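You operate a simulated robot arm through the tools that you are given. There is no shell and no other tool. Be economical: measure what you need, move in short steps, check, and stop when the job is done.

Carry out the task below with a simulated two-armed robot. There is one attempt and no reset: what you move stays moved.

TASK
Wipe up the spill on the white table with the striped tea towel and put it back.

Only the result counts: the job must be done as asked and must still hold three seconds after the hand-in. Knocking over, shifting, dropping, spilling or breaking anything else fails it. Flat cloth is picked up by pressing the open fingertips on it (5 to 10 N) and closing them slowly along it; thin cloth reads only 2 to 8 mm in the jaws.

THE ROBOT
Two 7-joint arms with two-finger parallel grippers on one trunk, on a base that drives. Base frame: it is fixed to the floor where the robot stands at the start and does not move with it; the origin is under the middle of the robot, x ahead of it, y to its left, z up; the surface under the hand at the start is at about z = 0.8. Readings come in m, degrees, newtons and seconds.
The left shoulder is at the start at [0.06, 0.189, 1.178], the right one opposite. With the tool pointing down near the work surface each hand reaches from about 0.1 to 0.64 m from the robot's upright axis, wherever it stands, measured 20 degrees to its own side. Payload 3.43 kg a hand.
The TCP of each hand is the grasp point between the finger pads, 0.03 m short of the fingertips. In the tool frame z runs along the fingers and y along their closing line. The gripper opens to 0.094 m. The fingers are 0.028 m wide and 0.01 m thick; the gripper's body (0.05 by 0.096 m) begins 0.055 m behind the TCP.
Orientation is that of the tool frame in the base frame, as [roll, pitch, yaw] about the fixed x, y, z axes, in that order (R = Rz(yaw) Ry(pitch) Rx(roll)). With the fingers straight down and closing along the base's y, the tool's x points along the base's -x, its y along +y and its z along -z.

THE INTERFACE
- The arms move only by the tool servo_tool. It takes "left_deltas", "right_deltas" or both (then of equal length, played together; a hand with none holds still); each is a list of rows, each a list of 7 numbers: the shift along the base's x, y, z in m, then the turn, a rotation vector about the base's x, y, z in degrees, then the closure, from 0 (fully open) to 1 (shut). In form: [[dx, dy, dz, ax, ay, az, claw], ...]. A call has 1 to 8 rows; each row is the pose to reach, as a shift and turn from the pose commanded when the call began. Rows are played at 5 a second. More than 0.05 m and 8.6 degrees between two rows, or a gripper value outside its range, and nothing of the call is played. A pose out of reach is approached as far as the arm can. The call stops where the force on the tool passes 40 N (or 10 N more than at its start, if that is more) or the arm is blocked; 0.2 s more then pass. Each finger travels about 0.153 m/s and halts on what it meets, pressing with about 28 N; the grip force reading is that of the motor and also rises with nothing between the fingers. The clock runs only during rows and for 0.2 s after the last one: add rows that repeat a pose to give the fingers time. It gives the time, the measured TCP pose, the force on the tool (base axes), the opening and the grip force at its end, in the units of the frame above (readings bear some noise), with the torque about the TCP (base axes, N m) and any sound that the robot's microphone picked up, and new pictures: "pictures" is both (left out), scene, wrist or none (wrist: the cameras of the hands that moved).
- Cameras (640 x 400 px; columns grow to the right, rows downward): "scene" is now at [-0.0035, 0.0281, 1.7286]; the picture's right is [0.38, -0.93, 0.00], its down [-0.77, -0.31, -0.56] and it looks along [0.52, 0.21, -0.83] (base axes); focal length 249 px, centre (320, 200). "left" rides on the left gripper at [0.076, -0.014, -0.103] in its tool frame; the picture's right is [0.18, 0.98, 0.00], its down [-0.75, 0.14, -0.64] and it looks along [-0.63, 0.12, 0.77] (tool axes); focal length 243 px, centre (320, 200). "right" rides on the right gripper at [0.076, 0.014, -0.102] in its tool frame; the picture's right is [-0.18, 0.98, 0.00], its down [-0.75, -0.14, -0.64] and it looks along [-0.63, -0.12, 0.77] (tool axes); focal length 243 px, centre (320, 200). There is no depth. A picture from a camera that has moved, and an enlarged one, comes with that camera's place and axes in the base frame and with its lens. The place of the scene camera against the robot may be out by one fixed shift of up to 0.018 m in any direction.
- raise_lower(by): slides the trunk up (or, below 0, down) by that many m; the arms and the scene camera ride with it, the base frame stays. It gives what a move gives, with no picture.
- roll_base(legs): drives the robot by 1 to 6 legs, each [ahead, left, turn to the left] in m, m and degrees, along the robot's own axes; the way and the turn of a leg run together, so that a leg with both is an arc; at most 1.5 m and 180 degrees a leg. The arms and the cameras ride along, it lands a little off, and it stops where it bumps. It gives what a move gives, and a new picture of the scene camera.
- aim_head(pan, tilt): turns the head with the scene camera to pan (to the left, within 86 degrees either way) and tilt (down, from -29 to 69), counted from straight ahead of the robot. It gives what a move gives, and a new picture of the scene camera.
- zoom(camera, box): a new picture of the part [left, top, right, bottom] of that camera's present view, enlarged. No time passes.
- finish_job(): hands the job in; it is judged then, once.

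Work in short steps. Places have to be worked out from the pictures, the camera data and where the tool is seen: move nearer, look again, correct. Check each grasp and each placing, and mend what went wrong. You have 120 turns and 260 pictures in all, those below and enlarged ones among them. Open the grippers and draw the arms clear of the work before you hand the job in, unless the task says otherwise; then end with one line.

The tools are called after ">>>" as a command line: name --argument value ..., lists and objects as JSON in quotes. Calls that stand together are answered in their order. servo_tool: Moves the arms, as the interface text tells. Its arguments: {"type":"object","properties":{"left_deltas":{"type":"array","items":{"type":"array","items":{"type":"number"}}},"right_deltas":{"type":"array","items":{"type":"array","items":{"type":"number"}}},"pictures":{"type":"string","enum":["both","scene","wrist","none"]}},"required":[]} The other tools are called the same way: raise_lower (by) slides the trunk up or down; roll_base (legs) drives the base; aim_head (pan, tilt) turns the head that bears the scene camera; zoom (camera, box) takes an enlarged picture of a part of a camera's view; finish_job () hands the job in.

At the start:

```text
clock: 0.0
left_ee_pos: [0.4707, 0.3592, 1.0795]
left_tool_rot: [179.9, 0.0, -180.0]
left_contact_force: [0.1, 0.2, -1.1]
left_wrist_torque: [0.0, -0.03, -0.01]
left_gripper_width: 0.0942
left_grip_force: 0.1
right_ee_pos: [0.34, -0.078, 1.1009]
right_tool_rot: [-180.0, 0.0, -179.9]
right_contact_force: [0.3, -0.4, 0.9]
right_wrist_torque: [-0.01, -0.02, 0.0]
right_gripper_width: 0.094
right_grip_force: 0.1
trunk travel left (down, up): [-0.85, 0.14]
robot x, y, heading: [-0.0018, -0.0017, 0.2]
head pan, tilt: [22.2, 56.0]
```

scene: 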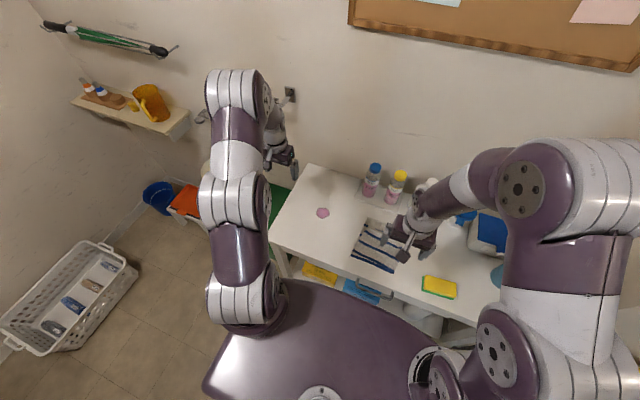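
right: 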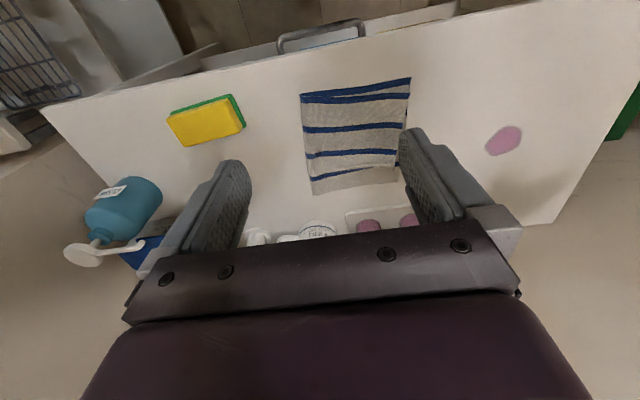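
left: 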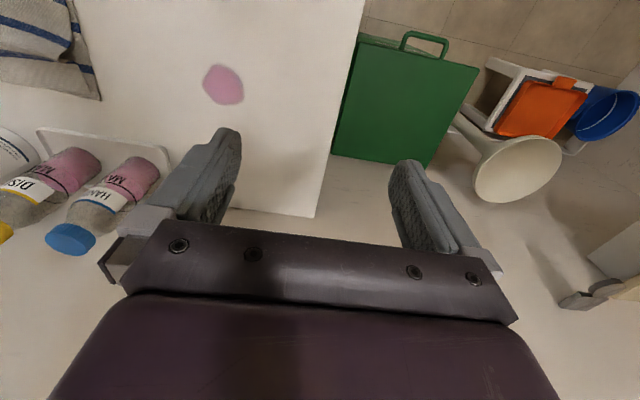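

The towel lies at about x 0.375–0.578, y −0.12–0.055, and the spill is near (0.516, 0.221). I'll clear the right hand to the right and bring the left hand over the towel, staying high.

>>> servo_tool --left_deltas '[[0, -0.048, 0, 0, 0, 0, 0], [0, -0.096, 0, 0, 0, 0, 0], [0, -0.144, 0, 0, 0, 0, 0], [0, -0.192, 0, 0, 0, 0, 0], [0, -0.24, 0, 0, 0, 0, 0], [0, -0.288, 0, 0, 0, 0, 0], [0, -0.336, 0, 0, 0, 0, 0], [0, -0.38, 0, 0, 0, 0, 0]]' --right_deltas '[[0, -0.04, 0, 0, 0, 0, 0], [0, -0.08, 0, 0, 0, 0, 0], [0, -0.12, 0, 0, 0, 0, 0], [0, -0.16, 0, 0, 0, 0, 0], [0, -0.2, 0, 0, 0, 0, 0], [0, -0.24, 0, 0, 0, 0, 0], [0, -0.26, 0, 0, 0, 0, 0], [0, -0.26, 0, 0, 0, 0, 0]]'

```text
clock: 1.8
left_ee_pos: [0.4704, -0.0206, 1.0835]
left_tool_rot: [179.9, 0.0, -179.9]
left_contact_force: [-0.1, 0.5, -0.9]
left_wrist_torque: [0.03, -0.01, -0.01]
left_gripper_width: 0.094
left_grip_force: 0.1
right_ee_pos: [0.3388, -0.3405, 1.0987]
right_tool_rot: [180.0, 0.0, -180.0]
right_contact_force: [-0.6, 0.0, -0.1]
right_wrist_torque: [0.0, -0.01, -0.03]
right_gripper_width: 0.0941
right_grip_force: 0.0
trunk travel left (down, up): [-0.85, 0.14]
robot x, y, heading: [0.0018, 0.0009, -0.1]
head pan, tilt: [22.2, 56.0]
camera scene: at [-0.0034, 0.0266, 1.7287], right [0.38, -0.93, 0.0], down [-0.77, -0.31, -0.56], along [0.52, 0.21, -0.83], focal length 249 px, centre (320, 200)
camera right: at [0.2623, -0.3261, 1.2012], right [0.18, 0.98, 0.0], down [0.75, -0.14, 0.64], along [0.63, -0.12, -0.77], focal length 243 px, centre (320, 200)
camera left: at [0.3944, -0.0354, 1.185], right [-0.18, 0.98, 0.0], down [0.75, 0.14, 0.64], along [0.63, 0.12, -0.77], focal length 243 px, centre (320, 200)
```

scene: 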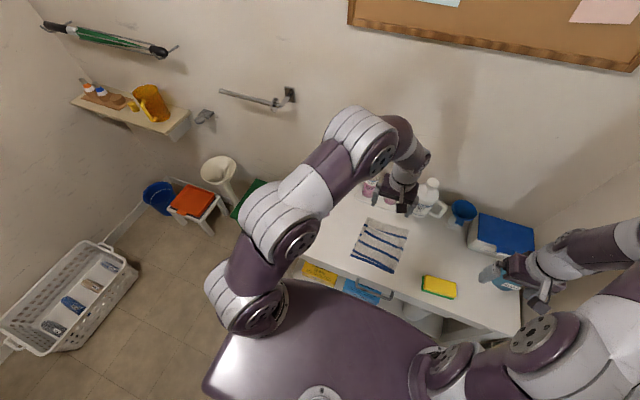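
right: 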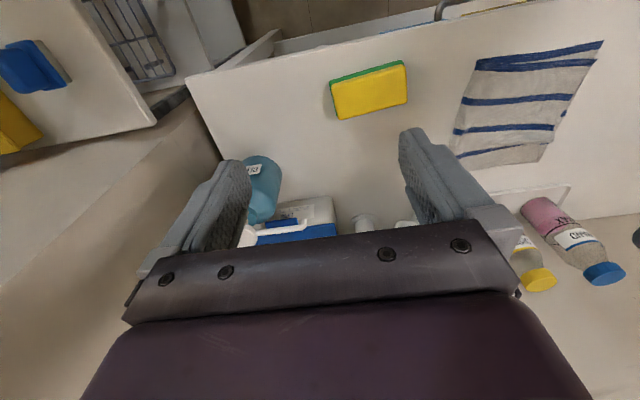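
left: 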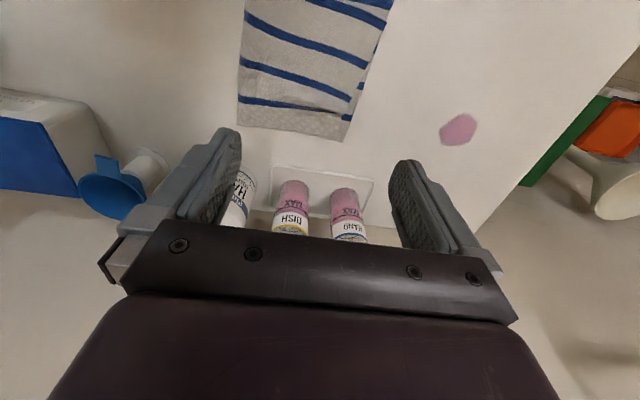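

Both views agree with table z≈0.80; towel centre ≈ (0.475, −0.04), spill ≈ (0.52, 0.222). I descend over the towel centre, stopping with the fingertips about 3 cm above it.

>>> servo_tool --left_deltas '[[0.002, -0.02, -0.045, 0, 0, 0, 0], [0.004, -0.02, -0.09, 0, 0, 0, 0], [0.004, -0.02, -0.135, 0, 0, 0, 0], [0.004, -0.02, -0.18, 0, 0, 0, 0], [0.004, -0.02, -0.22, 0, 0, 0, 0.3], [0.004, -0.02, -0.22, 0, 0, 0, 0.3]]'

```text
clock: 3.2
left_ee_pos: [0.4742, -0.0407, 0.8603]
left_tool_rot: [-180.0, 0.0, -180.0]
left_contact_force: [-1.1, -0.7, -0.2]
left_wrist_torque: [-0.05, 0.02, 0.02]
left_gripper_width: 0.0656
left_grip_force: 0.1
right_ee_pos: [0.3383, -0.34, 1.1001]
right_tool_rot: [-180.0, 0.0, 180.0]
right_contact_force: [-0.5, 0.7, 0.2]
right_wrist_torque: [-0.02, 0.01, 0.01]
right_gripper_width: 0.0941
right_grip_force: 0.1
trunk travel left (down, up): [-0.85, 0.14]
robot x, y, heading: [-0.0014, 0.0034, -0.0]
head pan, tilt: [22.2, 56.0]
camera scene: at [-0.0042, 0.028, 1.7287], right [0.38, -0.93, 0.0], down [-0.77, -0.31, -0.56], along [0.52, 0.21, -0.83], focal length 249 px, centre (320, 200)
camera left: at [0.3977, -0.0542, 0.9617], right [-0.18, 0.98, 0.0], down [0.75, 0.14, 0.64], along [0.63, 0.12, -0.77], focal length 243 px, centre (320, 200)
```

scene: 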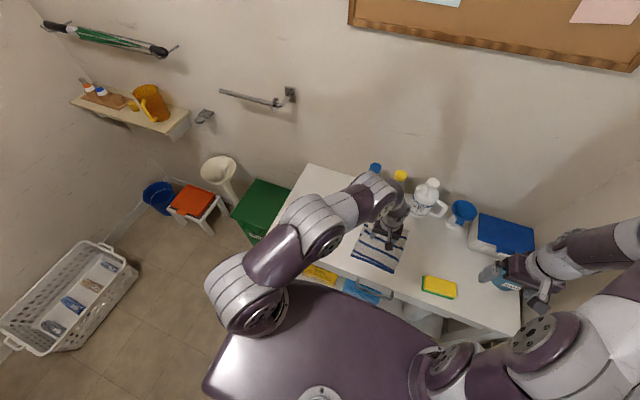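
left: 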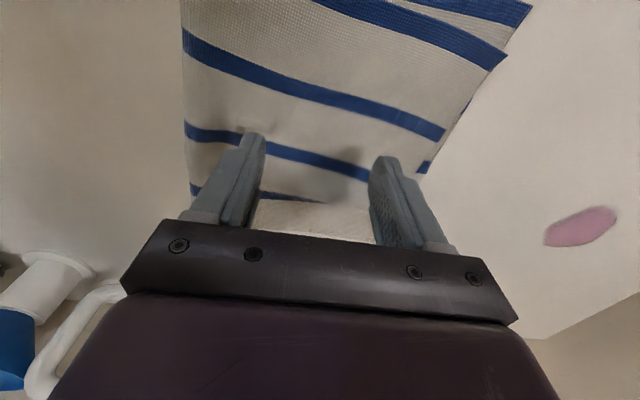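

The hand is over the towel, tips ≈3 cm above it. I lower in small steps to press lightly (5–10 N).

>>> servo_tool --left_deltas '[[0, 0, -0.015, 0, 0, 0, 0.3], [0, 0, -0.022, 0, 0, 0, 0.3], [0, 0, -0.026, 0, 0, 0, 0.3], [0, 0, -0.028, 0, 0, 0, 0.3]]' --pictures "none"

```text
clock: 4.2
left_ee_pos: [0.4745, -0.0395, 0.8325]
left_tool_rot: [179.9, 0.0, 180.0]
left_contact_force: [-0.7, 0.8, 0.3]
left_wrist_torque: [0.01, 0.01, 0.0]
left_gripper_width: 0.0659
left_grip_force: 0.1
right_ee_pos: [0.3383, -0.3401, 1.0994]
right_tool_rot: [-180.0, 0.0, -179.9]
right_contact_force: [0.2, -0.5, 0.0]
right_wrist_torque: [0.0, 0.01, 0.0]
right_gripper_width: 0.094
right_grip_force: 0.1
trunk travel left (down, up): [-0.85, 0.14]
robot x, y, heading: [0.0034, -0.0021, 0.2]
head pan, tilt: [22.2, 56.0]
```

No contact yet; continue down in 2 mm steps.

>>> servo_tool --left_deltas '[[0, 0, -0.002, 0, 0, 0, 0.3], [0, 0, -0.004, 0, 0, 0, 0.3], [0, 0, -0.004, 0, 0, 0, 0.3]]' --pictures "none"

```text
clock: 5.0
left_ee_pos: [0.4758, -0.0415, 0.8316]
left_tool_rot: [-179.8, 0.3, -179.9]
left_contact_force: [-1.0, 3.0, 30.1]
left_wrist_torque: [0.72, 0.09, 0.01]
left_gripper_width: 0.0661
left_grip_force: 0.2
right_ee_pos: [0.3371, -0.3382, 1.1012]
right_tool_rot: [-179.9, 0.1, -180.0]
right_contact_force: [-0.1, -0.3, -0.1]
right_wrist_torque: [-0.01, -0.02, 0.01]
right_gripper_width: 0.0942
right_grip_force: 0.0
trunk travel left (down, up): [-0.85, 0.14]
robot x, y, heading: [0.0012, -0.0, 0.2]
head pan, tilt: [22.2, 56.0]
```

Contact, but 30 N is too firm (~10 N/mm). I ease up about 2.2 mm and read.

>>> servo_tool --left_deltas '[[0, 0, 0.0022, 0, 0, 0, 0.3], [0, 0, 0.0022, 0, 0, 0, 0.3]]' --pictures "none"

```text
clock: 5.6
left_ee_pos: [0.4742, -0.0405, 0.8317]
left_tool_rot: [-179.9, 0.2, -180.0]
left_contact_force: [4.6, 0.2, 23.4]
left_wrist_torque: [0.28, -0.03, -0.01]
left_gripper_width: 0.0659
left_grip_force: 0.1
right_ee_pos: [0.3376, -0.3387, 1.1]
right_tool_rot: [-179.9, 0.1, 180.0]
right_contact_force: [0.3, -0.3, -0.3]
right_wrist_torque: [-0.06, 0.01, -0.01]
right_gripper_width: 0.094
right_grip_force: 0.2
trunk travel left (down, up): [-0.85, 0.14]
robot x, y, heading: [-0.0046, -0.0011, -0.0]
head pan, tilt: [22.2, 56.0]
```

Still 23 N; ease up further.

>>> servo_tool --left_deltas '[[0, 0, 0.002, 0, 0, 0, 0.3], [0, 0, 0.003, 0, 0, 0, 0.3]]' --pictures "none"

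```text
clock: 6.2
left_ee_pos: [0.4734, -0.0397, 0.8316]
left_tool_rot: [179.9, -0.3, -180.0]
left_contact_force: [-0.1, -0.7, 3.9]
left_wrist_torque: [-0.06, -0.04, 0.01]
left_gripper_width: 0.0657
left_grip_force: 0.2
right_ee_pos: [0.3395, -0.339, 1.0999]
right_tool_rot: [-180.0, 0.0, -180.0]
right_contact_force: [0.5, 0.6, -0.1]
right_wrist_torque: [0.01, -0.02, -0.01]
right_gripper_width: 0.094
right_grip_force: 0.1
trunk travel left (down, up): [-0.85, 0.14]
robot x, y, heading: [0.0015, -0.0007, 0.3]
head pan, tilt: [22.2, 56.0]
```

Now 4 N. I press a little more (~8 N) and close slowly along the cloth.

>>> servo_tool --left_deltas '[[0, 0, -0.0007, 0, 0, 0, 0.3], [0, 0, -0.0007, 0, 0, 0, 0.4], [0, 0, -0.0007, 0, 0, 0, 0.5], [0, 0, -0.0007, 0, 0, 0, 0.6], [0, 0, -0.0007, 0, 0, 0, 0.7], [0, 0, -0.0007, 0, 0, 0, 0.8], [0, 0, -0.0007, 0, 0, 0, 0.9], [0, 0, -0.0007, 0, 0, 0, 1.0]]' --pictures "wrist"

```text
clock: 8.0
left_ee_pos: [0.4749, -0.0414, 0.8311]
left_tool_rot: [180.0, -0.1, 180.0]
left_contact_force: [0.2, 0.1, 1.6]
left_wrist_torque: [-0.02, 0.0, 0.01]
left_gripper_width: 0.0033
left_grip_force: 27.7
right_ee_pos: [0.339, -0.3396, 1.0999]
right_tool_rot: [179.9, 0.0, -179.9]
right_contact_force: [0.4, 0.4, -0.3]
right_wrist_torque: [0.01, 0.04, 0.02]
right_gripper_width: 0.0942
right_grip_force: 0.2
trunk travel left (down, up): [-0.85, 0.14]
robot x, y, heading: [-0.0017, -0.0021, 0.2]
head pan, tilt: [22.2, 56.0]
camera left: at [0.3987, -0.0546, 0.9348], right [-0.18, 0.98, 0.0], down [0.75, 0.14, 0.64], along [0.63, 0.12, -0.77], focal length 243 px, centre (320, 200)
```

left: 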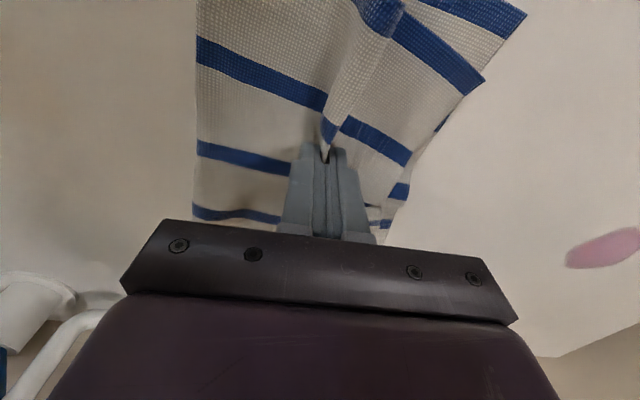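

Grasped: 3.3 mm with a ridge of cloth in the jaws. I lift 2 cm and carry it leftward over toward the spill.

>>> servo_tool --left_deltas '[[0, 0, 0.02, 0, 0, 0, 1], [0.005, 0.03, 0.03, 0, 0, 0, 1], [0.013, 0.07, 0.03, 0, 0, 0, 1], [0.02, 0.11, 0.03, 0, 0, 0, 1], [0.028, 0.15, 0.03, 0, 0, 0, 1], [0.035, 0.19, 0.03, 0, 0, 0, 1], [0.045, 0.23, 0.03, 0, 0, 0, 1], [0.045, 0.26, 0.03, 0, 0, 0, 1]]'

```text
clock: 9.8
left_ee_pos: [0.5215, 0.2199, 0.8622]
left_tool_rot: [-179.9, -0.1, 180.0]
left_contact_force: [0.3, 0.5, 0.0]
left_wrist_torque: [0.0, -0.01, 0.0]
left_gripper_width: 0.0031
left_grip_force: 28.4
right_ee_pos: [0.3392, -0.3377, 1.1005]
right_tool_rot: [179.9, 0.1, -179.9]
right_contact_force: [0.0, 0.4, -0.4]
right_wrist_torque: [0.0, -0.02, 0.03]
right_gripper_width: 0.0941
right_grip_force: 0.1
trunk travel left (down, up): [-0.85, 0.14]
robot x, y, heading: [-0.0006, 0.0057, 0.4]
head pan, tilt: [22.2, 56.0]
camera scene: at [-0.0038, 0.0288, 1.7286], right [0.38, -0.93, 0.0], down [-0.77, -0.31, -0.56], along [0.52, 0.21, -0.83], focal length 249 px, centre (320, 200)
camera left: at [0.4451, 0.2048, 0.9639], right [-0.18, 0.98, 0.0], down [0.75, 0.14, 0.64], along [0.63, 0.12, -0.77], focal length 243 px, centre (320, 200)
```

scene: 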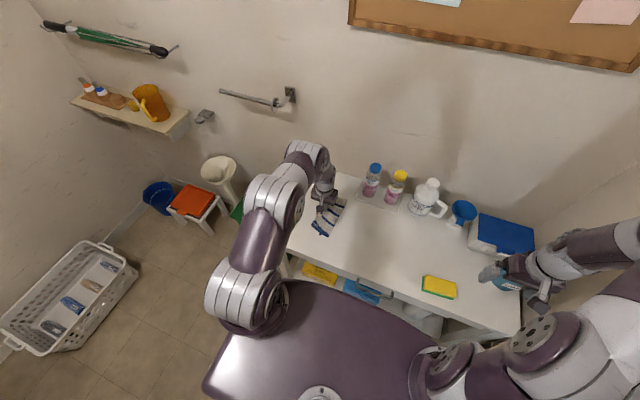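
left: 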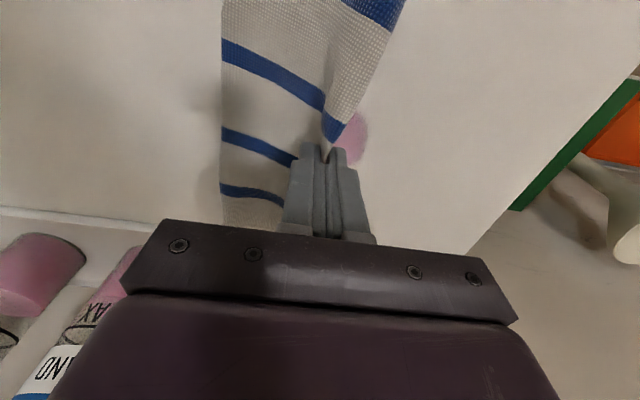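

The cloth is over most of the spill with an edge of pink visible at y≈0.24. I lower to a light press and rub: strokes in y with x offsets.

>>> servo_tool --left_deltas '[[0, 0, -0.02, 0, 0, 0, 1], [0, 0, -0.029, 0, 0, 0, 1], [0, 0.03, -0.029, 0, 0, 0, 1], [0, 0.06, -0.029, 0, 0, 0, 1], [0, 0.02, -0.029, 0, 0, 0, 1], [0, -0.02, -0.029, 0, 0, 0, 1], [0, -0.04, -0.029, 0, 0, 0, 1]]'

```text
clock: 11.4
left_ee_pos: [0.5182, 0.1818, 0.8353]
left_tool_rot: [-180.0, 0.1, -179.9]
left_contact_force: [0.5, 3.5, 6.2]
left_wrist_torque: [0.0, 0.02, 0.01]
left_gripper_width: 0.0032
left_grip_force: 27.8
right_ee_pos: [0.3379, -0.3381, 1.0994]
right_tool_rot: [179.9, 0.0, -180.0]
right_contact_force: [-0.5, 0.3, 0.0]
right_wrist_torque: [0.03, 0.01, 0.0]
right_gripper_width: 0.0943
right_grip_force: 0.1
trunk travel left (down, up): [-0.85, 0.14]
robot x, y, heading: [0.003, 0.0027, 0.3]
head pan, tilt: [22.2, 56.0]
camera scene: at [-0.0047, 0.0287, 1.7286], right [0.38, -0.93, 0.0], down [-0.77, -0.31, -0.56], along [0.52, 0.21, -0.83], focal length 249 px, centre (320, 200)
camera left: at [0.4425, 0.1672, 0.9369], right [-0.18, 0.98, 0.0], down [0.75, 0.14, 0.64], along [0.63, 0.12, -0.77], focal length 243 px, centre (320, 200)
```

scene: 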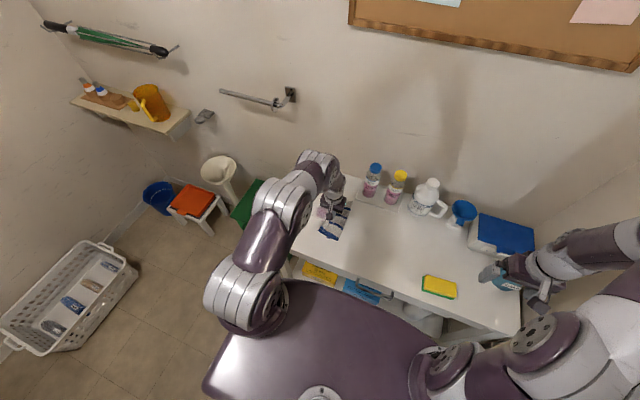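
left: 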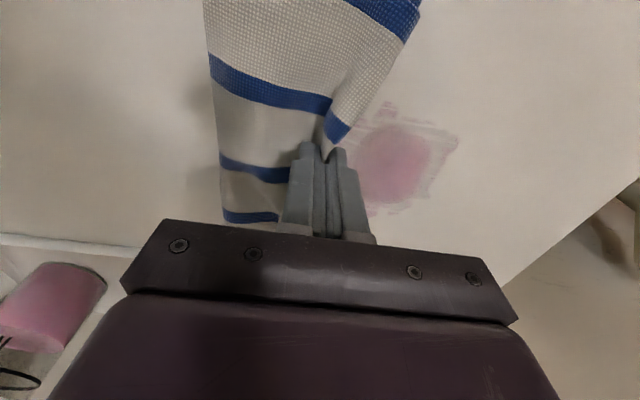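

The wipe is removing it: the stain has faded with some smear over x 0.48–0.555, y 0.20–0.265. I continue with strokes at several x offsets, pressing slightly more.

>>> servo_tool --left_deltas '[[-0.02, 0.04, -0.001, 0, 0, 0, 1], [-0.02, 0.085, -0.001, 0, 0, 0, 1], [0, 0.095, -0.001, 0, 0, 0, 1], [0, 0.05, -0.001, 0, 0, 0, 1], [0, 0.005, -0.001, 0, 0, 0, 1], [0.02, 0.045, -0.001, 0, 0, 0, 1], [0.02, 0.09, -0.001, 0, 0, 0, 1], [0, 0.095, -0.001, 0, 0, 0, 1]]' --pictures "none"

>>> servo_tool --left_deltas '[[0, -0.045, 0, 0, 0, 0, 1], [0, -0.09, 0, 0, 0, 0, 1], [0, -0.045, 0, 0, 0, 0, 1], [0, 0, 0, 0, 0, 0, 1], [-0.01, -0.045, 0, 0, 0, 0, 1], [-0.01, -0.09, 0, 0, 0, 0, 1], [0, -0.12, 0, 0, 0, 0, 1]]'

```text
clock: 13.2
left_ee_pos: [0.5211, 0.2755, 0.8338]
left_tool_rot: [179.9, 0.3, -180.0]
left_contact_force: [4.7, 0.9, 12.2]
left_wrist_torque: [-0.13, -0.14, 0.04]
left_gripper_width: 0.0031
left_grip_force: 28.1
right_ee_pos: [0.3376, -0.3399, 1.0998]
right_tool_rot: [179.9, 0.1, 180.0]
right_contact_force: [0.2, 0.4, 0.4]
right_wrist_torque: [0.01, 0.01, 0.01]
right_gripper_width: 0.0941
right_grip_force: 0.2
trunk travel left (down, up): [-0.85, 0.14]
robot x, y, heading: [0.0004, 0.0004, 0.1]
head pan, tilt: [22.2, 56.0]
```

```text
clock: 14.8
left_ee_pos: [0.5165, 0.1546, 0.8341]
left_tool_rot: [-179.9, 0.0, -179.9]
left_contact_force: [-2.5, 5.7, 16.9]
left_wrist_torque: [0.0, 0.06, -0.03]
left_gripper_width: 0.0032
left_grip_force: 28.1
right_ee_pos: [0.3378, -0.3375, 1.0997]
right_tool_rot: [180.0, 0.1, 179.9]
right_contact_force: [0.0, -0.2, 0.4]
right_wrist_torque: [-0.01, 0.02, -0.02]
right_gripper_width: 0.0939
right_grip_force: 0.1
trunk travel left (down, up): [-0.85, 0.14]
robot x, y, heading: [-0.0041, -0.0022, 0.2]
head pan, tilt: [22.2, 56.0]
camera scene: at [-0.0066, 0.0286, 1.7287], right [0.38, -0.93, 0.0], down [-0.77, -0.31, -0.56], along [0.52, 0.21, -0.83], focal length 249 px, centre (320, 200)
camera left: at [0.4418, 0.1408, 0.9363], right [-0.18, 0.98, 0.0], down [0.75, 0.14, 0.64], along [0.63, 0.12, -0.77], focal length 243 px, centre (320, 200)
```

scene: 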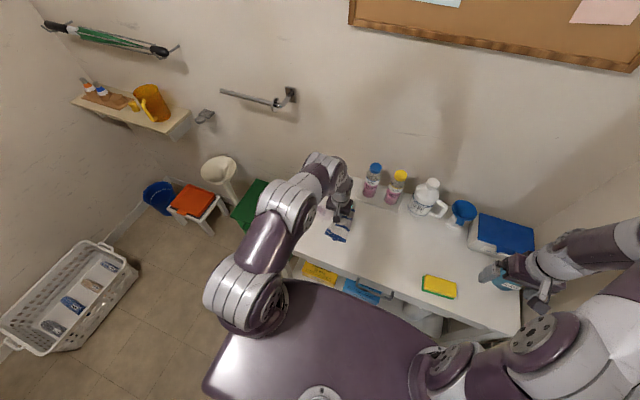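
left: 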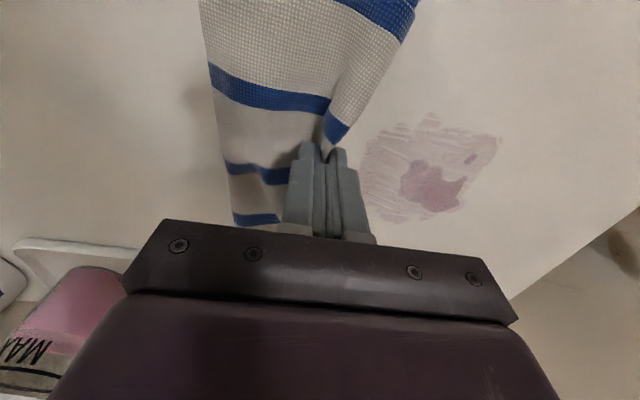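

Mostly gone; the darker remnant is near (0.527, 0.237), with a faint film around. More strokes concentrated there, at x offsets from −0.03 to +0.03.

>>> servo_tool --left_deltas '[[0.015, 0.045, 0, 0, 0, 0, 1], [0.015, 0.085, 0, 0, 0, 0, 1], [0.015, 0.125, 0, 0, 0, 0, 1], [0.03, 0.115, 0, 0, 0, 0, 1], [0.03, 0.07, 0, 0, 0, 0, 1], [0.01, 0.04, 0, 0, 0, 0, 1], [0.01, 0.085, 0, 0, 0, 0, 1], [0.01, 0.125, 0, 0, 0, 0, 1]]' --pictures "none"

>>> servo_tool --left_deltas '[[-0.015, -0.005, 0, 0, 0, 0, 1], [-0.015, -0.045, 0, 0, 0, 0, 1], [-0.015, -0.09, 0, 0, 0, 0, 1], [-0.035, -0.07, 0, 0, 0, 0, 1], [-0.035, -0.03, 0, 0, 0, 0, 1], [-0.035, 0.005, 0, 0, 0, 0, 1], [-0.015, -0.035, 0, 0, 0, 0, 1], [0.01, -0.07, 0, 0, 0, 0, 1]]' --pictures "none"

>>> servo_tool --left_deltas '[[0.01, 0.035, 0, 0, 0, 0, 1], [0.01, 0.075, 0, 0, 0, 0, 1], [0, 0.035, 0, 0, 0, 0, 1], [-0.01, -0.01, 0, 0, 0, 0, 1], [-0.01, -0.05, 0, 0, 0, 0, 1]]'

```text
clock: 16.6
left_ee_pos: [0.5289, 0.2789, 0.834]
left_tool_rot: [-180.0, 0.1, 180.0]
left_contact_force: [1.0, -6.6, 20.1]
left_wrist_torque: [-0.41, -0.05, 0.01]
left_gripper_width: 0.0032
left_grip_force: 27.8
right_ee_pos: [0.336, -0.3405, 1.0992]
right_tool_rot: [179.9, 0.2, 180.0]
right_contact_force: [0.3, 0.7, -0.4]
right_wrist_torque: [-0.01, 0.02, -0.01]
right_gripper_width: 0.0939
right_grip_force: 0.2
trunk travel left (down, up): [-0.85, 0.14]
robot x, y, heading: [0.0004, 0.0025, 0.1]
head pan, tilt: [22.2, 56.0]
```

```text
clock: 18.4
left_ee_pos: [0.5395, 0.2118, 0.8352]
left_tool_rot: [180.0, -0.1, -179.9]
left_contact_force: [-1.6, 2.3, 7.2]
left_wrist_torque: [0.0, 0.11, 0.01]
left_gripper_width: 0.0034
left_grip_force: 28.1
right_ee_pos: [0.3401, -0.3393, 1.0996]
right_tool_rot: [179.9, 0.0, -179.9]
right_contact_force: [-0.5, -0.1, 0.1]
right_wrist_torque: [0.02, -0.03, 0.0]
right_gripper_width: 0.094
right_grip_force: 0.1
trunk travel left (down, up): [-0.85, 0.14]
robot x, y, heading: [0.0002, -0.0016, -0.2]
head pan, tilt: [22.2, 56.0]
```

```text
clock: 19.6
left_ee_pos: [0.5299, 0.1596, 0.8345]
left_tool_rot: [179.9, 0.2, -180.0]
left_contact_force: [0.3, 7.9, 20.3]
left_wrist_torque: [0.05, 0.0, -0.01]
left_gripper_width: 0.0031
left_grip_force: 28.0
right_ee_pos: [0.3375, -0.3391, 1.1001]
right_tool_rot: [179.9, 0.1, 180.0]
right_contact_force: [-0.4, 0.9, 0.5]
right_wrist_torque: [0.0, 0.02, 0.0]
right_gripper_width: 0.094
right_grip_force: 0.1
trunk travel left (down, up): [-0.85, 0.14]
robot x, y, heading: [0.0021, -0.0002, -0.3]
head pan, tilt: [22.2, 56.0]
camera scene: at [-0.0066, 0.0282, 1.7288], right [0.38, -0.93, 0.0], down [-0.77, -0.31, -0.56], along [0.52, 0.21, -0.83], focal length 249 px, centre (320, 200)
camera left: at [0.4538, 0.1458, 0.936], right [-0.19, 0.98, 0.0], down [0.75, 0.14, 0.64], along [0.63, 0.12, -0.76], focal length 243 px, centre (320, 200)
```

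scene: 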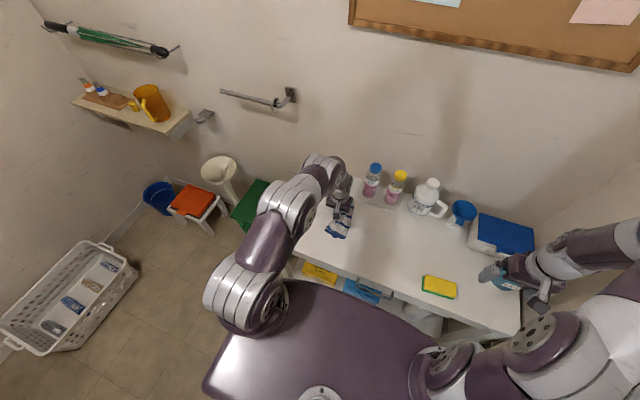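
left: 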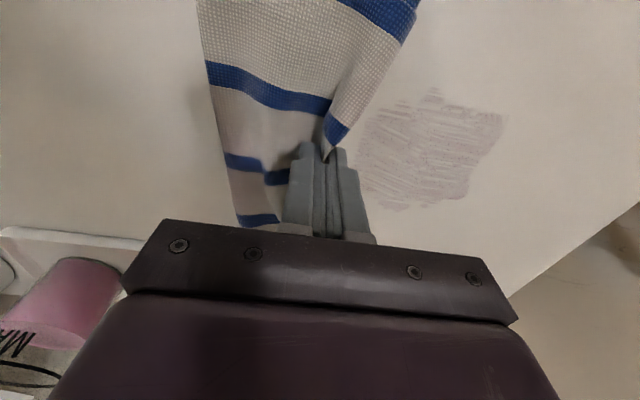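

Only a faint film remains, x 0.478–0.557, y 0.19–0.265. I do a denser raster over it.

>>> servo_tool --left_deltas '[[0.015, 0.045, -0.0005, 0, 0, 0, 1], [0.02, 0.085, -0.0005, 0, 0, 0, 1], [0.02, 0.125, -0.0005, 0, 0, 0, 1], [0.01, 0.085, -0.0005, 0, 0, 0, 1], [0.005, 0.045, -0.0005, 0, 0, 0, 1], [0, 0.01, -0.0005, 0, 0, 0, 1], [0, 0.055, -0.0005, 0, 0, 0, 1], [0, 0.1, -0.0005, 0, 0, 0, 1]]' --pictures "none"

>>> servo_tool --left_deltas '[[-0.01, 0.025, 0, 0, 0, 0, 1], [-0.02, -0.015, 0, 0, 0, 0, 1], [-0.02, -0.06, 0, 0, 0, 0, 1], [-0.025, -0.09, 0, 0, 0, 0, 1], [-0.035, -0.06, 0, 0, 0, 0, 1], [-0.035, -0.015, 0, 0, 0, 0, 1], [-0.04, 0.025, 0, 0, 0, 0, 1], [-0.045, 0.0, 0, 0, 0, 0, 1]]' --pictures "none"

>>> servo_tool --left_deltas '[[0, -0.035, 0, 0, 0, 0, 1], [0, -0.075, 0, 0, 0, 0, 1], [0.02, -0.04, 0, 0, 0, 0, 1], [0.02, 0.005, 0, 0, 0, 0, 1], [0.04, -0.03, 0, 0, 0, 0, 1], [0.04, -0.07, 0, 0, 0, 0, 1], [0.045, -0.1, 0, 0, 0, 0, 1]]'

```text
clock: 21.4
left_ee_pos: [0.5287, 0.2585, 0.8344]
left_tool_rot: [-180.0, 0.2, 179.9]
left_contact_force: [1.3, -8.7, 26.6]
left_wrist_torque: [-0.61, -0.04, 0.06]
left_gripper_width: 0.0033
left_grip_force: 27.7
right_ee_pos: [0.3348, -0.3398, 1.0997]
right_tool_rot: [-180.0, 0.2, -180.0]
right_contact_force: [-1.3, -0.4, 0.1]
right_wrist_torque: [-0.02, -0.01, -0.01]
right_gripper_width: 0.0941
right_grip_force: 0.1
trunk travel left (down, up): [-0.85, 0.14]
robot x, y, heading: [-0.0017, -0.0013, 0.1]
head pan, tilt: [22.2, 56.0]
```

```text
clock: 23.2
left_ee_pos: [0.4845, 0.263, 0.834]
left_tool_rot: [179.9, 0.4, -179.9]
left_contact_force: [5.5, 11.7, 34.5]
left_wrist_torque: [0.01, -0.2, 0.05]
left_gripper_width: 0.0034
left_grip_force: 28.0
right_ee_pos: [0.3371, -0.3373, 1.0989]
right_tool_rot: [-180.0, 0.2, -179.9]
right_contact_force: [-0.4, 0.0, 0.3]
right_wrist_torque: [0.01, -0.03, -0.01]
right_gripper_width: 0.0941
right_grip_force: 0.1
trunk travel left (down, up): [-0.85, 0.14]
robot x, y, heading: [-0.0026, 0.0046, 0.2]
head pan, tilt: [22.2, 56.0]
```

```text
clock: 24.8
left_ee_pos: [0.5269, 0.1593, 0.8339]
left_tool_rot: [180.0, 0.0, -180.0]
left_contact_force: [-1.8, 4.9, 13.8]
left_wrist_torque: [-0.02, 0.02, -0.04]
left_gripper_width: 0.0032
left_grip_force: 28.5
right_ee_pos: [0.3377, -0.3386, 1.1006]
right_tool_rot: [-180.0, 0.1, -180.0]
right_contact_force: [0.1, -0.1, 0.0]
right_wrist_torque: [0.01, -0.02, 0.01]
right_gripper_width: 0.0939
right_grip_force: 0.0
trunk travel left (down, up): [-0.85, 0.14]
robot x, y, heading: [0.0056, 0.0004, 0.1]
head pan, tilt: [22.2, 56.0]
camera scene: at [-0.0063, 0.0284, 1.7285], right [0.38, -0.93, 0.0], down [-0.77, -0.31, -0.56], along [0.52, 0.21, -0.83], focal length 249 px, centre (320, 200)
camera left: at [0.4504, 0.1457, 0.9363], right [-0.18, 0.98, 0.0], down [0.75, 0.14, 0.64], along [0.63, 0.12, -0.77], focal length 243 px, centre (320, 200)
```

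scene: 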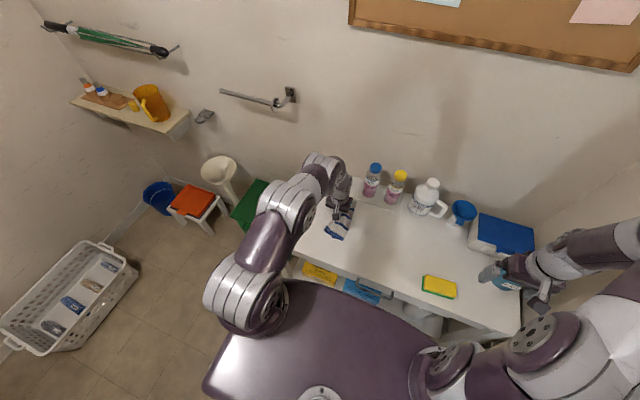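
left: 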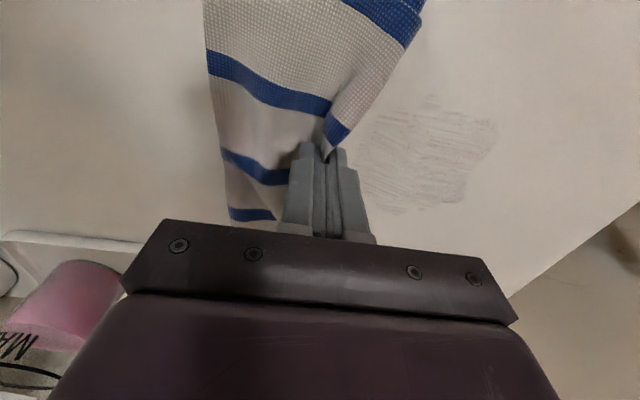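

Very faint now. One more full raster with the same pressure.

>>> servo_tool --left_deltas '[[0.02, 0.045, -0.0003, 0, 0, 0, 1], [0.025, 0.085, -0.0003, 0, 0, 0, 1], [0.025, 0.125, -0.0003, 0, 0, 0, 1], [0.015, 0.085, -0.0003, 0, 0, 0, 1], [0.01, 0.045, -0.0003, 0, 0, 0, 1], [0.005, 0.01, -0.0003, 0, 0, 0, 1], [0, 0.055, -0.0003, 0, 0, 0, 1], [0, 0.1, -0.0003, 0, 0, 0, 1]]' --pictures "none"

>>> servo_tool --left_deltas '[[-0.01, 0.025, 0, 0, 0, 0, 1], [-0.02, -0.015, 0, 0, 0, 0, 1], [-0.02, -0.06, 0, 0, 0, 0, 1], [-0.025, -0.09, 0, 0, 0, 0, 1], [-0.035, -0.06, 0, 0, 0, 0, 1], [-0.035, -0.015, 0, 0, 0, 0, 1], [-0.04, 0.025, 0, 0, 0, 0, 1], [-0.05, 0.0, 0, 0, 0, 0, 1]]' --pictures "none"

>>> servo_tool --left_deltas '[[0, -0.035, 0, 0, 0, 0, 1], [0, -0.075, 0, 0, 0, 0, 1], [0.02, -0.04, 0, 0, 0, 0, 1], [0.02, 0.005, 0, 0, 0, 0, 1], [0.04, -0.03, 0, 0, 0, 0, 1], [0.04, -0.07, 0, 0, 0, 0, 1], [0.06, -0.03, 0, 0, 0, 0, 1], [0.06, 0.005, 0, 0, 0, 0, 1]]' --pictures "none"

>>> servo_tool --left_deltas '[[0, -0.035, 0, 0, 0, 0, 1], [0, -0.07, 0, 0, 0, 0, 1], [-0.02, -0.11, 0, 0, 0, 0, 1]]'

```text
clock: 26.6
left_ee_pos: [0.5317, 0.2522, 0.8331]
left_tool_rot: [-179.9, 0.3, 179.8]
left_contact_force: [-7.8, -4.1, 29.2]
left_wrist_torque: [-0.44, 0.24, -0.09]
left_gripper_width: 0.0033
left_grip_force: 27.8
right_ee_pos: [0.3357, -0.3385, 1.1006]
right_tool_rot: [-180.0, 0.3, 179.9]
right_contact_force: [0.1, 0.2, -0.1]
right_wrist_torque: [-0.03, 0.0, 0.01]
right_gripper_width: 0.0939
right_grip_force: 0.0
trunk travel left (down, up): [-0.85, 0.14]
robot x, y, heading: [0.0024, 0.0008, -0.0]
head pan, tilt: [22.2, 56.0]
stopped in row 8 (left hand): the force on the tool passed its limit at 41 N (the readings are from after the stop); the commanded pose is now the measured one
```

```text
clock: 27.3
left_ee_pos: [0.518, 0.2397, 0.8341]
left_tool_rot: [179.8, 0.8, -179.9]
left_contact_force: [-3.1, 5.6, 15.5]
left_wrist_torque: [0.0, 0.16, -0.03]
left_gripper_width: 0.0032
left_grip_force: 27.7
right_ee_pos: [0.337, -0.3408, 1.0985]
right_tool_rot: [179.9, 0.1, -180.0]
right_contact_force: [0.0, 0.2, -1.2]
right_wrist_torque: [0.04, 0.01, 0.05]
right_gripper_width: 0.0942
right_grip_force: 0.1
trunk travel left (down, up): [-0.85, 0.14]
robot x, y, heading: [-0.0, 0.0006, 0.1]
head pan, tilt: [22.2, 56.0]
stopped in row 3 (left hand): the force on the tool passed its limit at 43 N (the readings are from after the stop); the commanded pose is now the measured one
```

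```text
clock: 29.1
left_ee_pos: [0.5803, 0.2431, 0.8341]
left_tool_rot: [179.8, 0.7, 180.0]
left_contact_force: [3.7, -4.1, 13.8]
left_wrist_torque: [-0.29, -0.12, 0.06]
left_gripper_width: 0.0031
left_grip_force: 28.3
right_ee_pos: [0.3381, -0.3399, 1.1003]
right_tool_rot: [-179.9, 0.0, 179.8]
right_contact_force: [-0.6, 0.2, 0.4]
right_wrist_torque: [0.06, -0.01, 0.02]
right_gripper_width: 0.094
right_grip_force: 0.0
trunk travel left (down, up): [-0.85, 0.14]
robot x, y, heading: [0.0017, -0.002, -0.3]
head pan, tilt: [22.2, 56.0]
```

```text
clock: 29.9
left_ee_pos: [0.5586, 0.1356, 0.8336]
left_tool_rot: [179.9, 0.7, -179.9]
left_contact_force: [5.0, 5.6, 20.9]
left_wrist_torque: [-0.03, -0.12, 0.07]
left_gripper_width: 0.0032
left_grip_force: 28.6
right_ee_pos: [0.3381, -0.3406, 1.1004]
right_tool_rot: [-180.0, 0.1, 180.0]
right_contact_force: [0.0, -0.5, 0.9]
right_wrist_torque: [-0.01, 0.03, 0.01]
right_gripper_width: 0.0942
right_grip_force: 0.0
trunk travel left (down, up): [-0.85, 0.14]
robot x, y, heading: [-0.0005, -0.0024, -0.3]
head pan, tilt: [22.2, 56.0]
camera scene: at [-0.0059, 0.0265, 1.7286], right [0.38, -0.93, 0.0], down [-0.77, -0.31, -0.56], along [0.52, 0.21, -0.83], focal length 249 px, centre (320, 200)
camera left: at [0.4804, 0.1211, 0.9352], right [-0.19, 0.98, 0.0], down [0.75, 0.14, 0.65], along [0.64, 0.12, -0.76], focal length 243 px, centre (320, 200)
```

scene: 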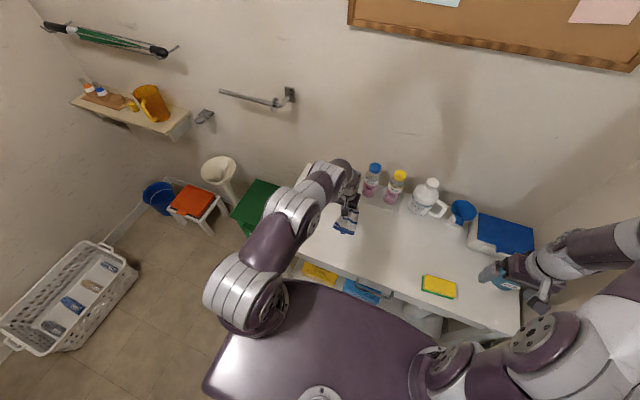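
left: 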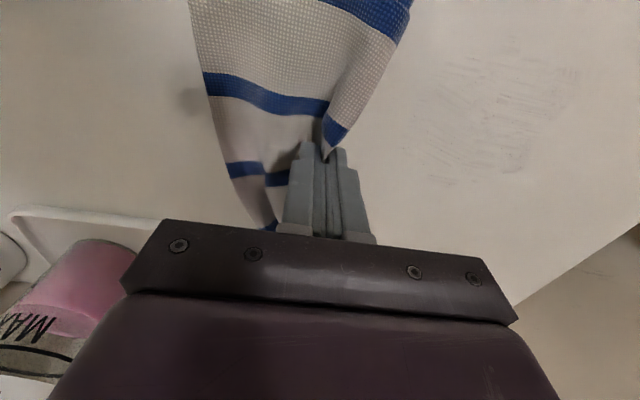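

Nearly clean. Let me zoom in to check the residue and the towel's shape.

>>> zoom --camera "left" --box '[350, 40, 640, 230]'

>>> zoom --camera "scene" --box '[260, 150, 440, 290]'

```text
2.11 times, centred on (495, 135) of left
camera zoom: at [0.4804, 0.1211, 0.9352], right [-0.19, 0.98, 0.0], down [0.75, 0.14, 0.65], along [0.64, 0.12, -0.76], focal length 511 px, centre (-48, 337)
```

zoom: 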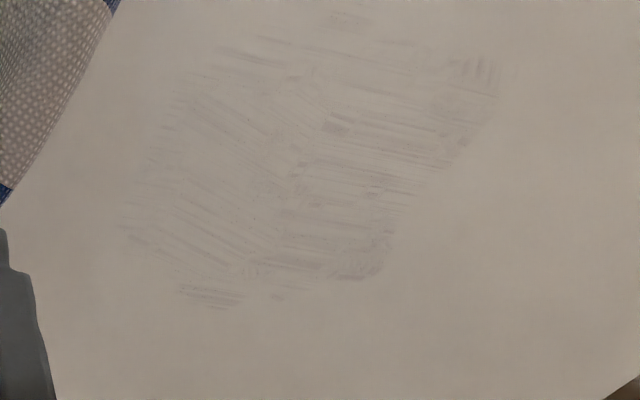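

```text
2.86 times, centred on (350, 220) of scene
camera zoom: at [-0.0059, 0.0265, 1.7286], right [0.38, -0.93, 0.0], down [-0.77, -0.31, -0.56], along [0.52, 0.21, -0.83], focal length 710 px, centre (234, 143)
```

zoom: 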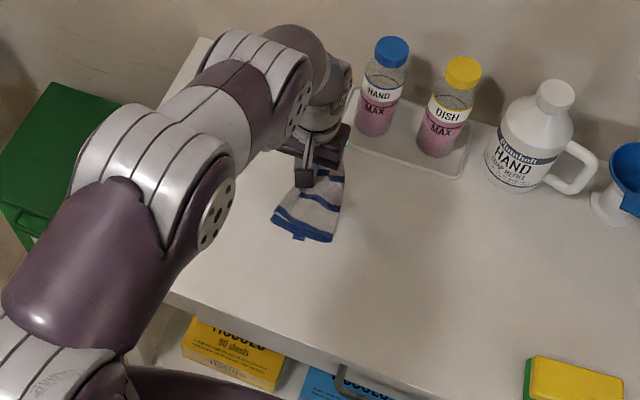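

A trace of residue remains within x 0.48–0.56, y 0.185–0.27. One more set of passes, slightly less pressure so it won't stop.

>>> servo_tool --left_deltas '[[-0.005, 0.045, 0.0006, 0, 0, 0, 1], [0, 0.09, 0.0006, 0, 0, 0, 1], [0, 0.135, 0.0006, 0, 0, 0, 1], [-0.01, 0.095, 0.0006, 0, 0, 0, 1], [-0.015, 0.05, 0.0006, 0, 0, 0, 1], [-0.025, 0.09, 0.0006, 0, 0, 0, 1], [-0.025, 0.135, 0.0006, 0, 0, 0, 1], [-0.035, 0.095, 0.0006, 0, 0, 0, 1]]' --pictures "none"

>>> servo_tool --left_deltas '[[-0.005, -0.045, 0, 0, 0, 0, 1], [-0.015, 0, 0, 0, 0, 0, 1], [-0.015, 0.04, 0, 0, 0, 0, 1], [-0.025, 0, 0, 0, 0, 0, 1], [-0.03, -0.045, 0, 0, 0, 0, 1], [-0.04, 0, 0, 0, 0, 0, 1], [-0.045, 0.04, 0, 0, 0, 0, 1], [-0.045, 0, 0, 0, 0, 0, 1]]' --pictures "none"

>>> servo_tool --left_deltas '[[0, -0.045, 0, 0, 0, 0, 1], [0.015, 0, 0, 0, 0, 0, 1], [0.02, 0.035, 0, 0, 0, 0, 1], [0.03, 0, 0, 0, 0, 0, 1], [0.04, -0.045, 0, 0, 0, 0, 1], [0.05, 0, 0, 0, 0, 0, 1], [0.06, 0.035, 0, 0, 0, 0, 1], [0.06, 0, 0, 0, 0, 0, 1]]' --pictures "none"

>>> servo_tool --left_deltas '[[0, -0.04, 0, 0, 0, 0, 1], [-0.01, -0.08, 0, 0, 0, 0, 1], [-0.02, -0.12, 0, 0, 0, 0, 1]]'

>>> zoom --camera "left" --box '[350, 40, 640, 230]'

```text
clock: 31.7
left_ee_pos: [0.5209, 0.2313, 0.8342]
left_tool_rot: [179.8, 0.7, -179.9]
left_contact_force: [1.9, 8.0, 24.7]
left_wrist_torque: [0.02, -0.03, 0.03]
left_gripper_width: 0.0032
left_grip_force: 28.1
right_ee_pos: [0.3373, -0.3398, 1.0991]
right_tool_rot: [179.8, 0.1, 180.0]
right_contact_force: [0.4, -0.6, 0.5]
right_wrist_torque: [0.0, 0.01, 0.01]
right_gripper_width: 0.094
right_grip_force: 0.0
trunk travel left (down, up): [-0.85, 0.14]
robot x, y, heading: [0.0001, 0.0007, -0.1]
head pan, tilt: [22.2, 56.0]
```

```text
clock: 33.4
left_ee_pos: [0.4781, 0.2546, 0.8347]
left_tool_rot: [179.8, 1.0, -179.8]
left_contact_force: [-6.6, 5.3, 23.0]
left_wrist_torque: [-0.11, 0.29, -0.07]
left_gripper_width: 0.0032
left_grip_force: 28.1
right_ee_pos: [0.3361, -0.3404, 1.0992]
right_tool_rot: [179.8, 0.1, -179.9]
right_contact_force: [-0.9, 0.1, -0.2]
right_wrist_torque: [-0.02, 0.02, 0.05]
right_gripper_width: 0.0942
right_grip_force: 0.0
trunk travel left (down, up): [-0.85, 0.14]
robot x, y, heading: [-0.0016, 0.0029, 0.0]
head pan, tilt: [22.2, 56.0]
stopped in row 8 (left hand): the force on the tool passed its limit at 44 N (the readings are from after the stop); the commanded pose is now the measured one
```

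```text
clock: 35.2
left_ee_pos: [0.5379, 0.2551, 0.8344]
left_tool_rot: [179.7, 1.0, -179.9]
left_contact_force: [0.6, 7.5, 21.8]
left_wrist_torque: [0.05, 0.07, -0.06]
left_gripper_width: 0.0034
left_grip_force: 27.7
right_ee_pos: [0.3377, -0.3405, 1.0988]
right_tool_rot: [179.9, 0.0, -180.0]
right_contact_force: [-0.2, 0.4, 0.5]
right_wrist_torque: [0.05, 0.03, 0.02]
right_gripper_width: 0.0939
right_grip_force: 0.1
trunk travel left (down, up): [-0.85, 0.14]
robot x, y, heading: [0.003, 0.0024, 0.2]
head pan, tilt: [22.2, 56.0]
```

```text
clock: 36.0
left_ee_pos: [0.5197, 0.1335, 0.8331]
left_tool_rot: [179.9, 1.1, -179.8]
left_contact_force: [4.8, 10.5, 31.8]
left_wrist_torque: [0.02, -0.04, -0.01]
left_gripper_width: 0.003
left_grip_force: 28.0
right_ee_pos: [0.3371, -0.3398, 1.0998]
right_tool_rot: [179.9, 0.1, 180.0]
right_contact_force: [0.5, 0.7, -1.3]
right_wrist_torque: [0.01, -0.01, 0.0]
right_gripper_width: 0.0941
right_grip_force: 0.1
trunk travel left (down, up): [-0.85, 0.14]
robot x, y, heading: [0.0041, -0.0014, -0.0]
head pan, tilt: [22.2, 56.0]
camera scene: at [-0.0077, 0.0278, 1.7288], right [0.38, -0.93, 0.0], down [-0.77, -0.31, -0.56], along [0.52, 0.21, -0.83], focal length 249 px, centre (320, 200)
camera left: at [0.4406, 0.1185, 0.9345], right [-0.19, 0.98, 0.0], down [0.74, 0.14, 0.66], along [0.65, 0.12, -0.75], focal length 243 px, centre (320, 200)
```

scene: 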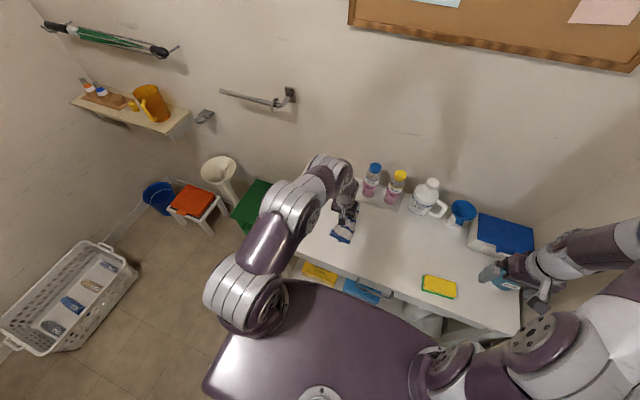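
left: 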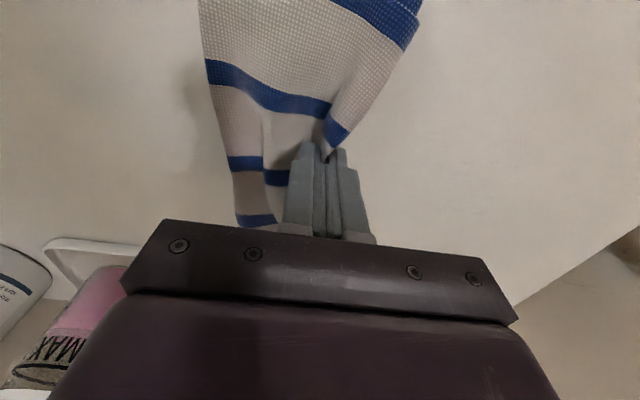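

```text
2.11 times, centred on (495, 135) of left
camera zoom: at [0.4406, 0.1185, 0.9345], right [-0.19, 0.98, 0.0], down [0.74, 0.14, 0.66], along [0.65, 0.12, -0.75], focal length 511 px, centre (-48, 337)
```

zoom: 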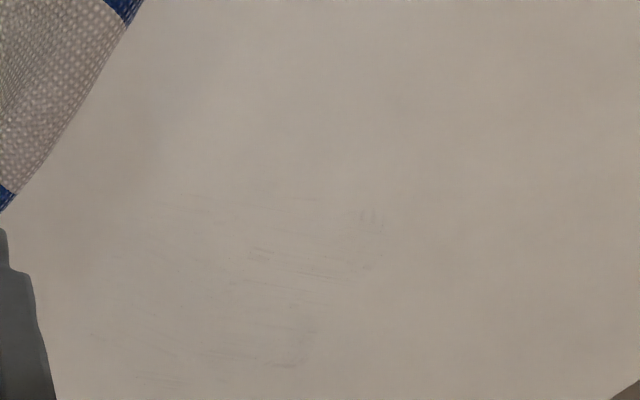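

Essentially clean; slight traces near (0.53–0.56, 0.19–0.25). One last pass there, then check again.

>>> servo_tool --left_deltas '[[0.015, 0.045, 0.001, 0, 0, 0, 1], [0.03, 0.09, 0.001, 0, 0, 0, 1], [0.03, 0.13, 0.001, 0, 0, 0, 1], [0.04, 0.09, 0.001, 0, 0, 0, 1], [0.04, 0.05, 0.001, 0, 0, 0, 1], [0.02, 0.085, 0.001, 0, 0, 0, 1], [0.02, 0.13, 0.001, 0, 0, 0, 1], [0.01, 0.09, 0.001, 0, 0, 0, 1]]' --pictures "none"

>>> servo_tool --left_deltas '[[0, -0.04, 0, 0, 0, 0, 1], [0.02, -0.005, 0, 0, 0, 0, 1], [0.03, 0.035, 0, 0, 0, 0, 1], [0.03, 0, 0, 0, 0, 0, 1], [0.025, -0.045, 0, 0, 0, 0, 1], [0.015, -0.09, 0, 0, 0, 0, 1], [0.0, -0.12, 0.01, 0, 0, 0, 1]]' --pictures "wrist"

>>> zoom --camera "left" --box '[350, 40, 640, 230]'

```text
clock: 37.8
left_ee_pos: [0.529, 0.224, 0.834]
left_tool_rot: [179.7, 0.8, -179.8]
left_contact_force: [2.3, 7.0, 22.1]
left_wrist_torque: [0.01, -0.02, 0.02]
left_gripper_width: 0.0033
left_grip_force: 28.0
right_ee_pos: [0.3369, -0.3406, 1.0995]
right_tool_rot: [179.8, 0.1, 180.0]
right_contact_force: [-1.1, 0.2, -0.4]
right_wrist_torque: [0.03, 0.02, 0.02]
right_gripper_width: 0.0941
right_grip_force: 0.0
trunk travel left (down, up): [-0.85, 0.14]
robot x, y, heading: [-0.0017, -0.0, 0.1]
head pan, tilt: [22.2, 56.0]
```

```text
clock: 39.4
left_ee_pos: [0.5291, 0.1036, 0.8446]
left_tool_rot: [179.8, 0.8, -179.9]
left_contact_force: [1.0, -0.7, -0.1]
left_wrist_torque: [-0.01, -0.02, 0.02]
left_gripper_width: 0.003
left_grip_force: 27.7
right_ee_pos: [0.3379, -0.3412, 1.0989]
right_tool_rot: [179.9, -0.1, 179.9]
right_contact_force: [-0.3, -0.2, -0.4]
right_wrist_torque: [0.02, 0.03, -0.05]
right_gripper_width: 0.0939
right_grip_force: 0.0
trunk travel left (down, up): [-0.85, 0.14]
robot x, y, heading: [-0.0001, -0.0005, 0.1]
head pan, tilt: [22.2, 56.0]
camera left: at [0.4511, 0.0892, 0.945], right [-0.19, 0.98, 0.0], down [0.75, 0.14, 0.65], along [0.64, 0.12, -0.76], focal length 243 px, centre (320, 200)
```

left: 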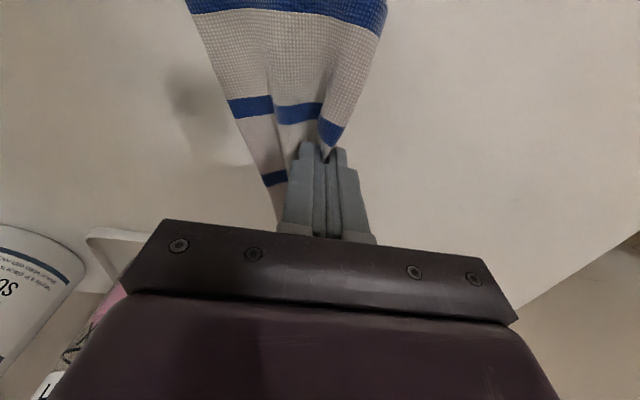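

```text
2.11 times, centred on (495, 135) of left
camera zoom: at [0.4511, 0.0892, 0.945], right [-0.19, 0.98, 0.0], down [0.75, 0.14, 0.65], along [0.64, 0.12, -0.76], focal length 511 px, centre (-48, 337)
```

zoom: 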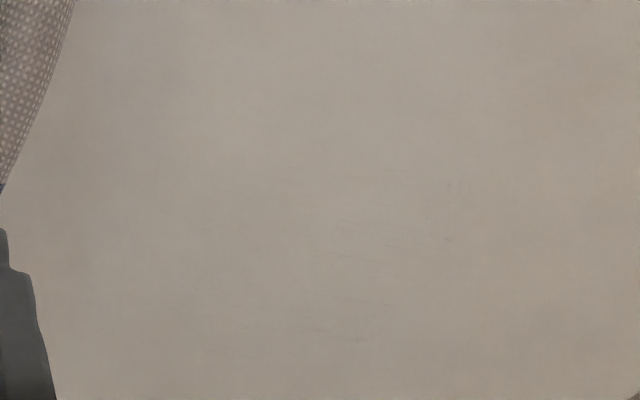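

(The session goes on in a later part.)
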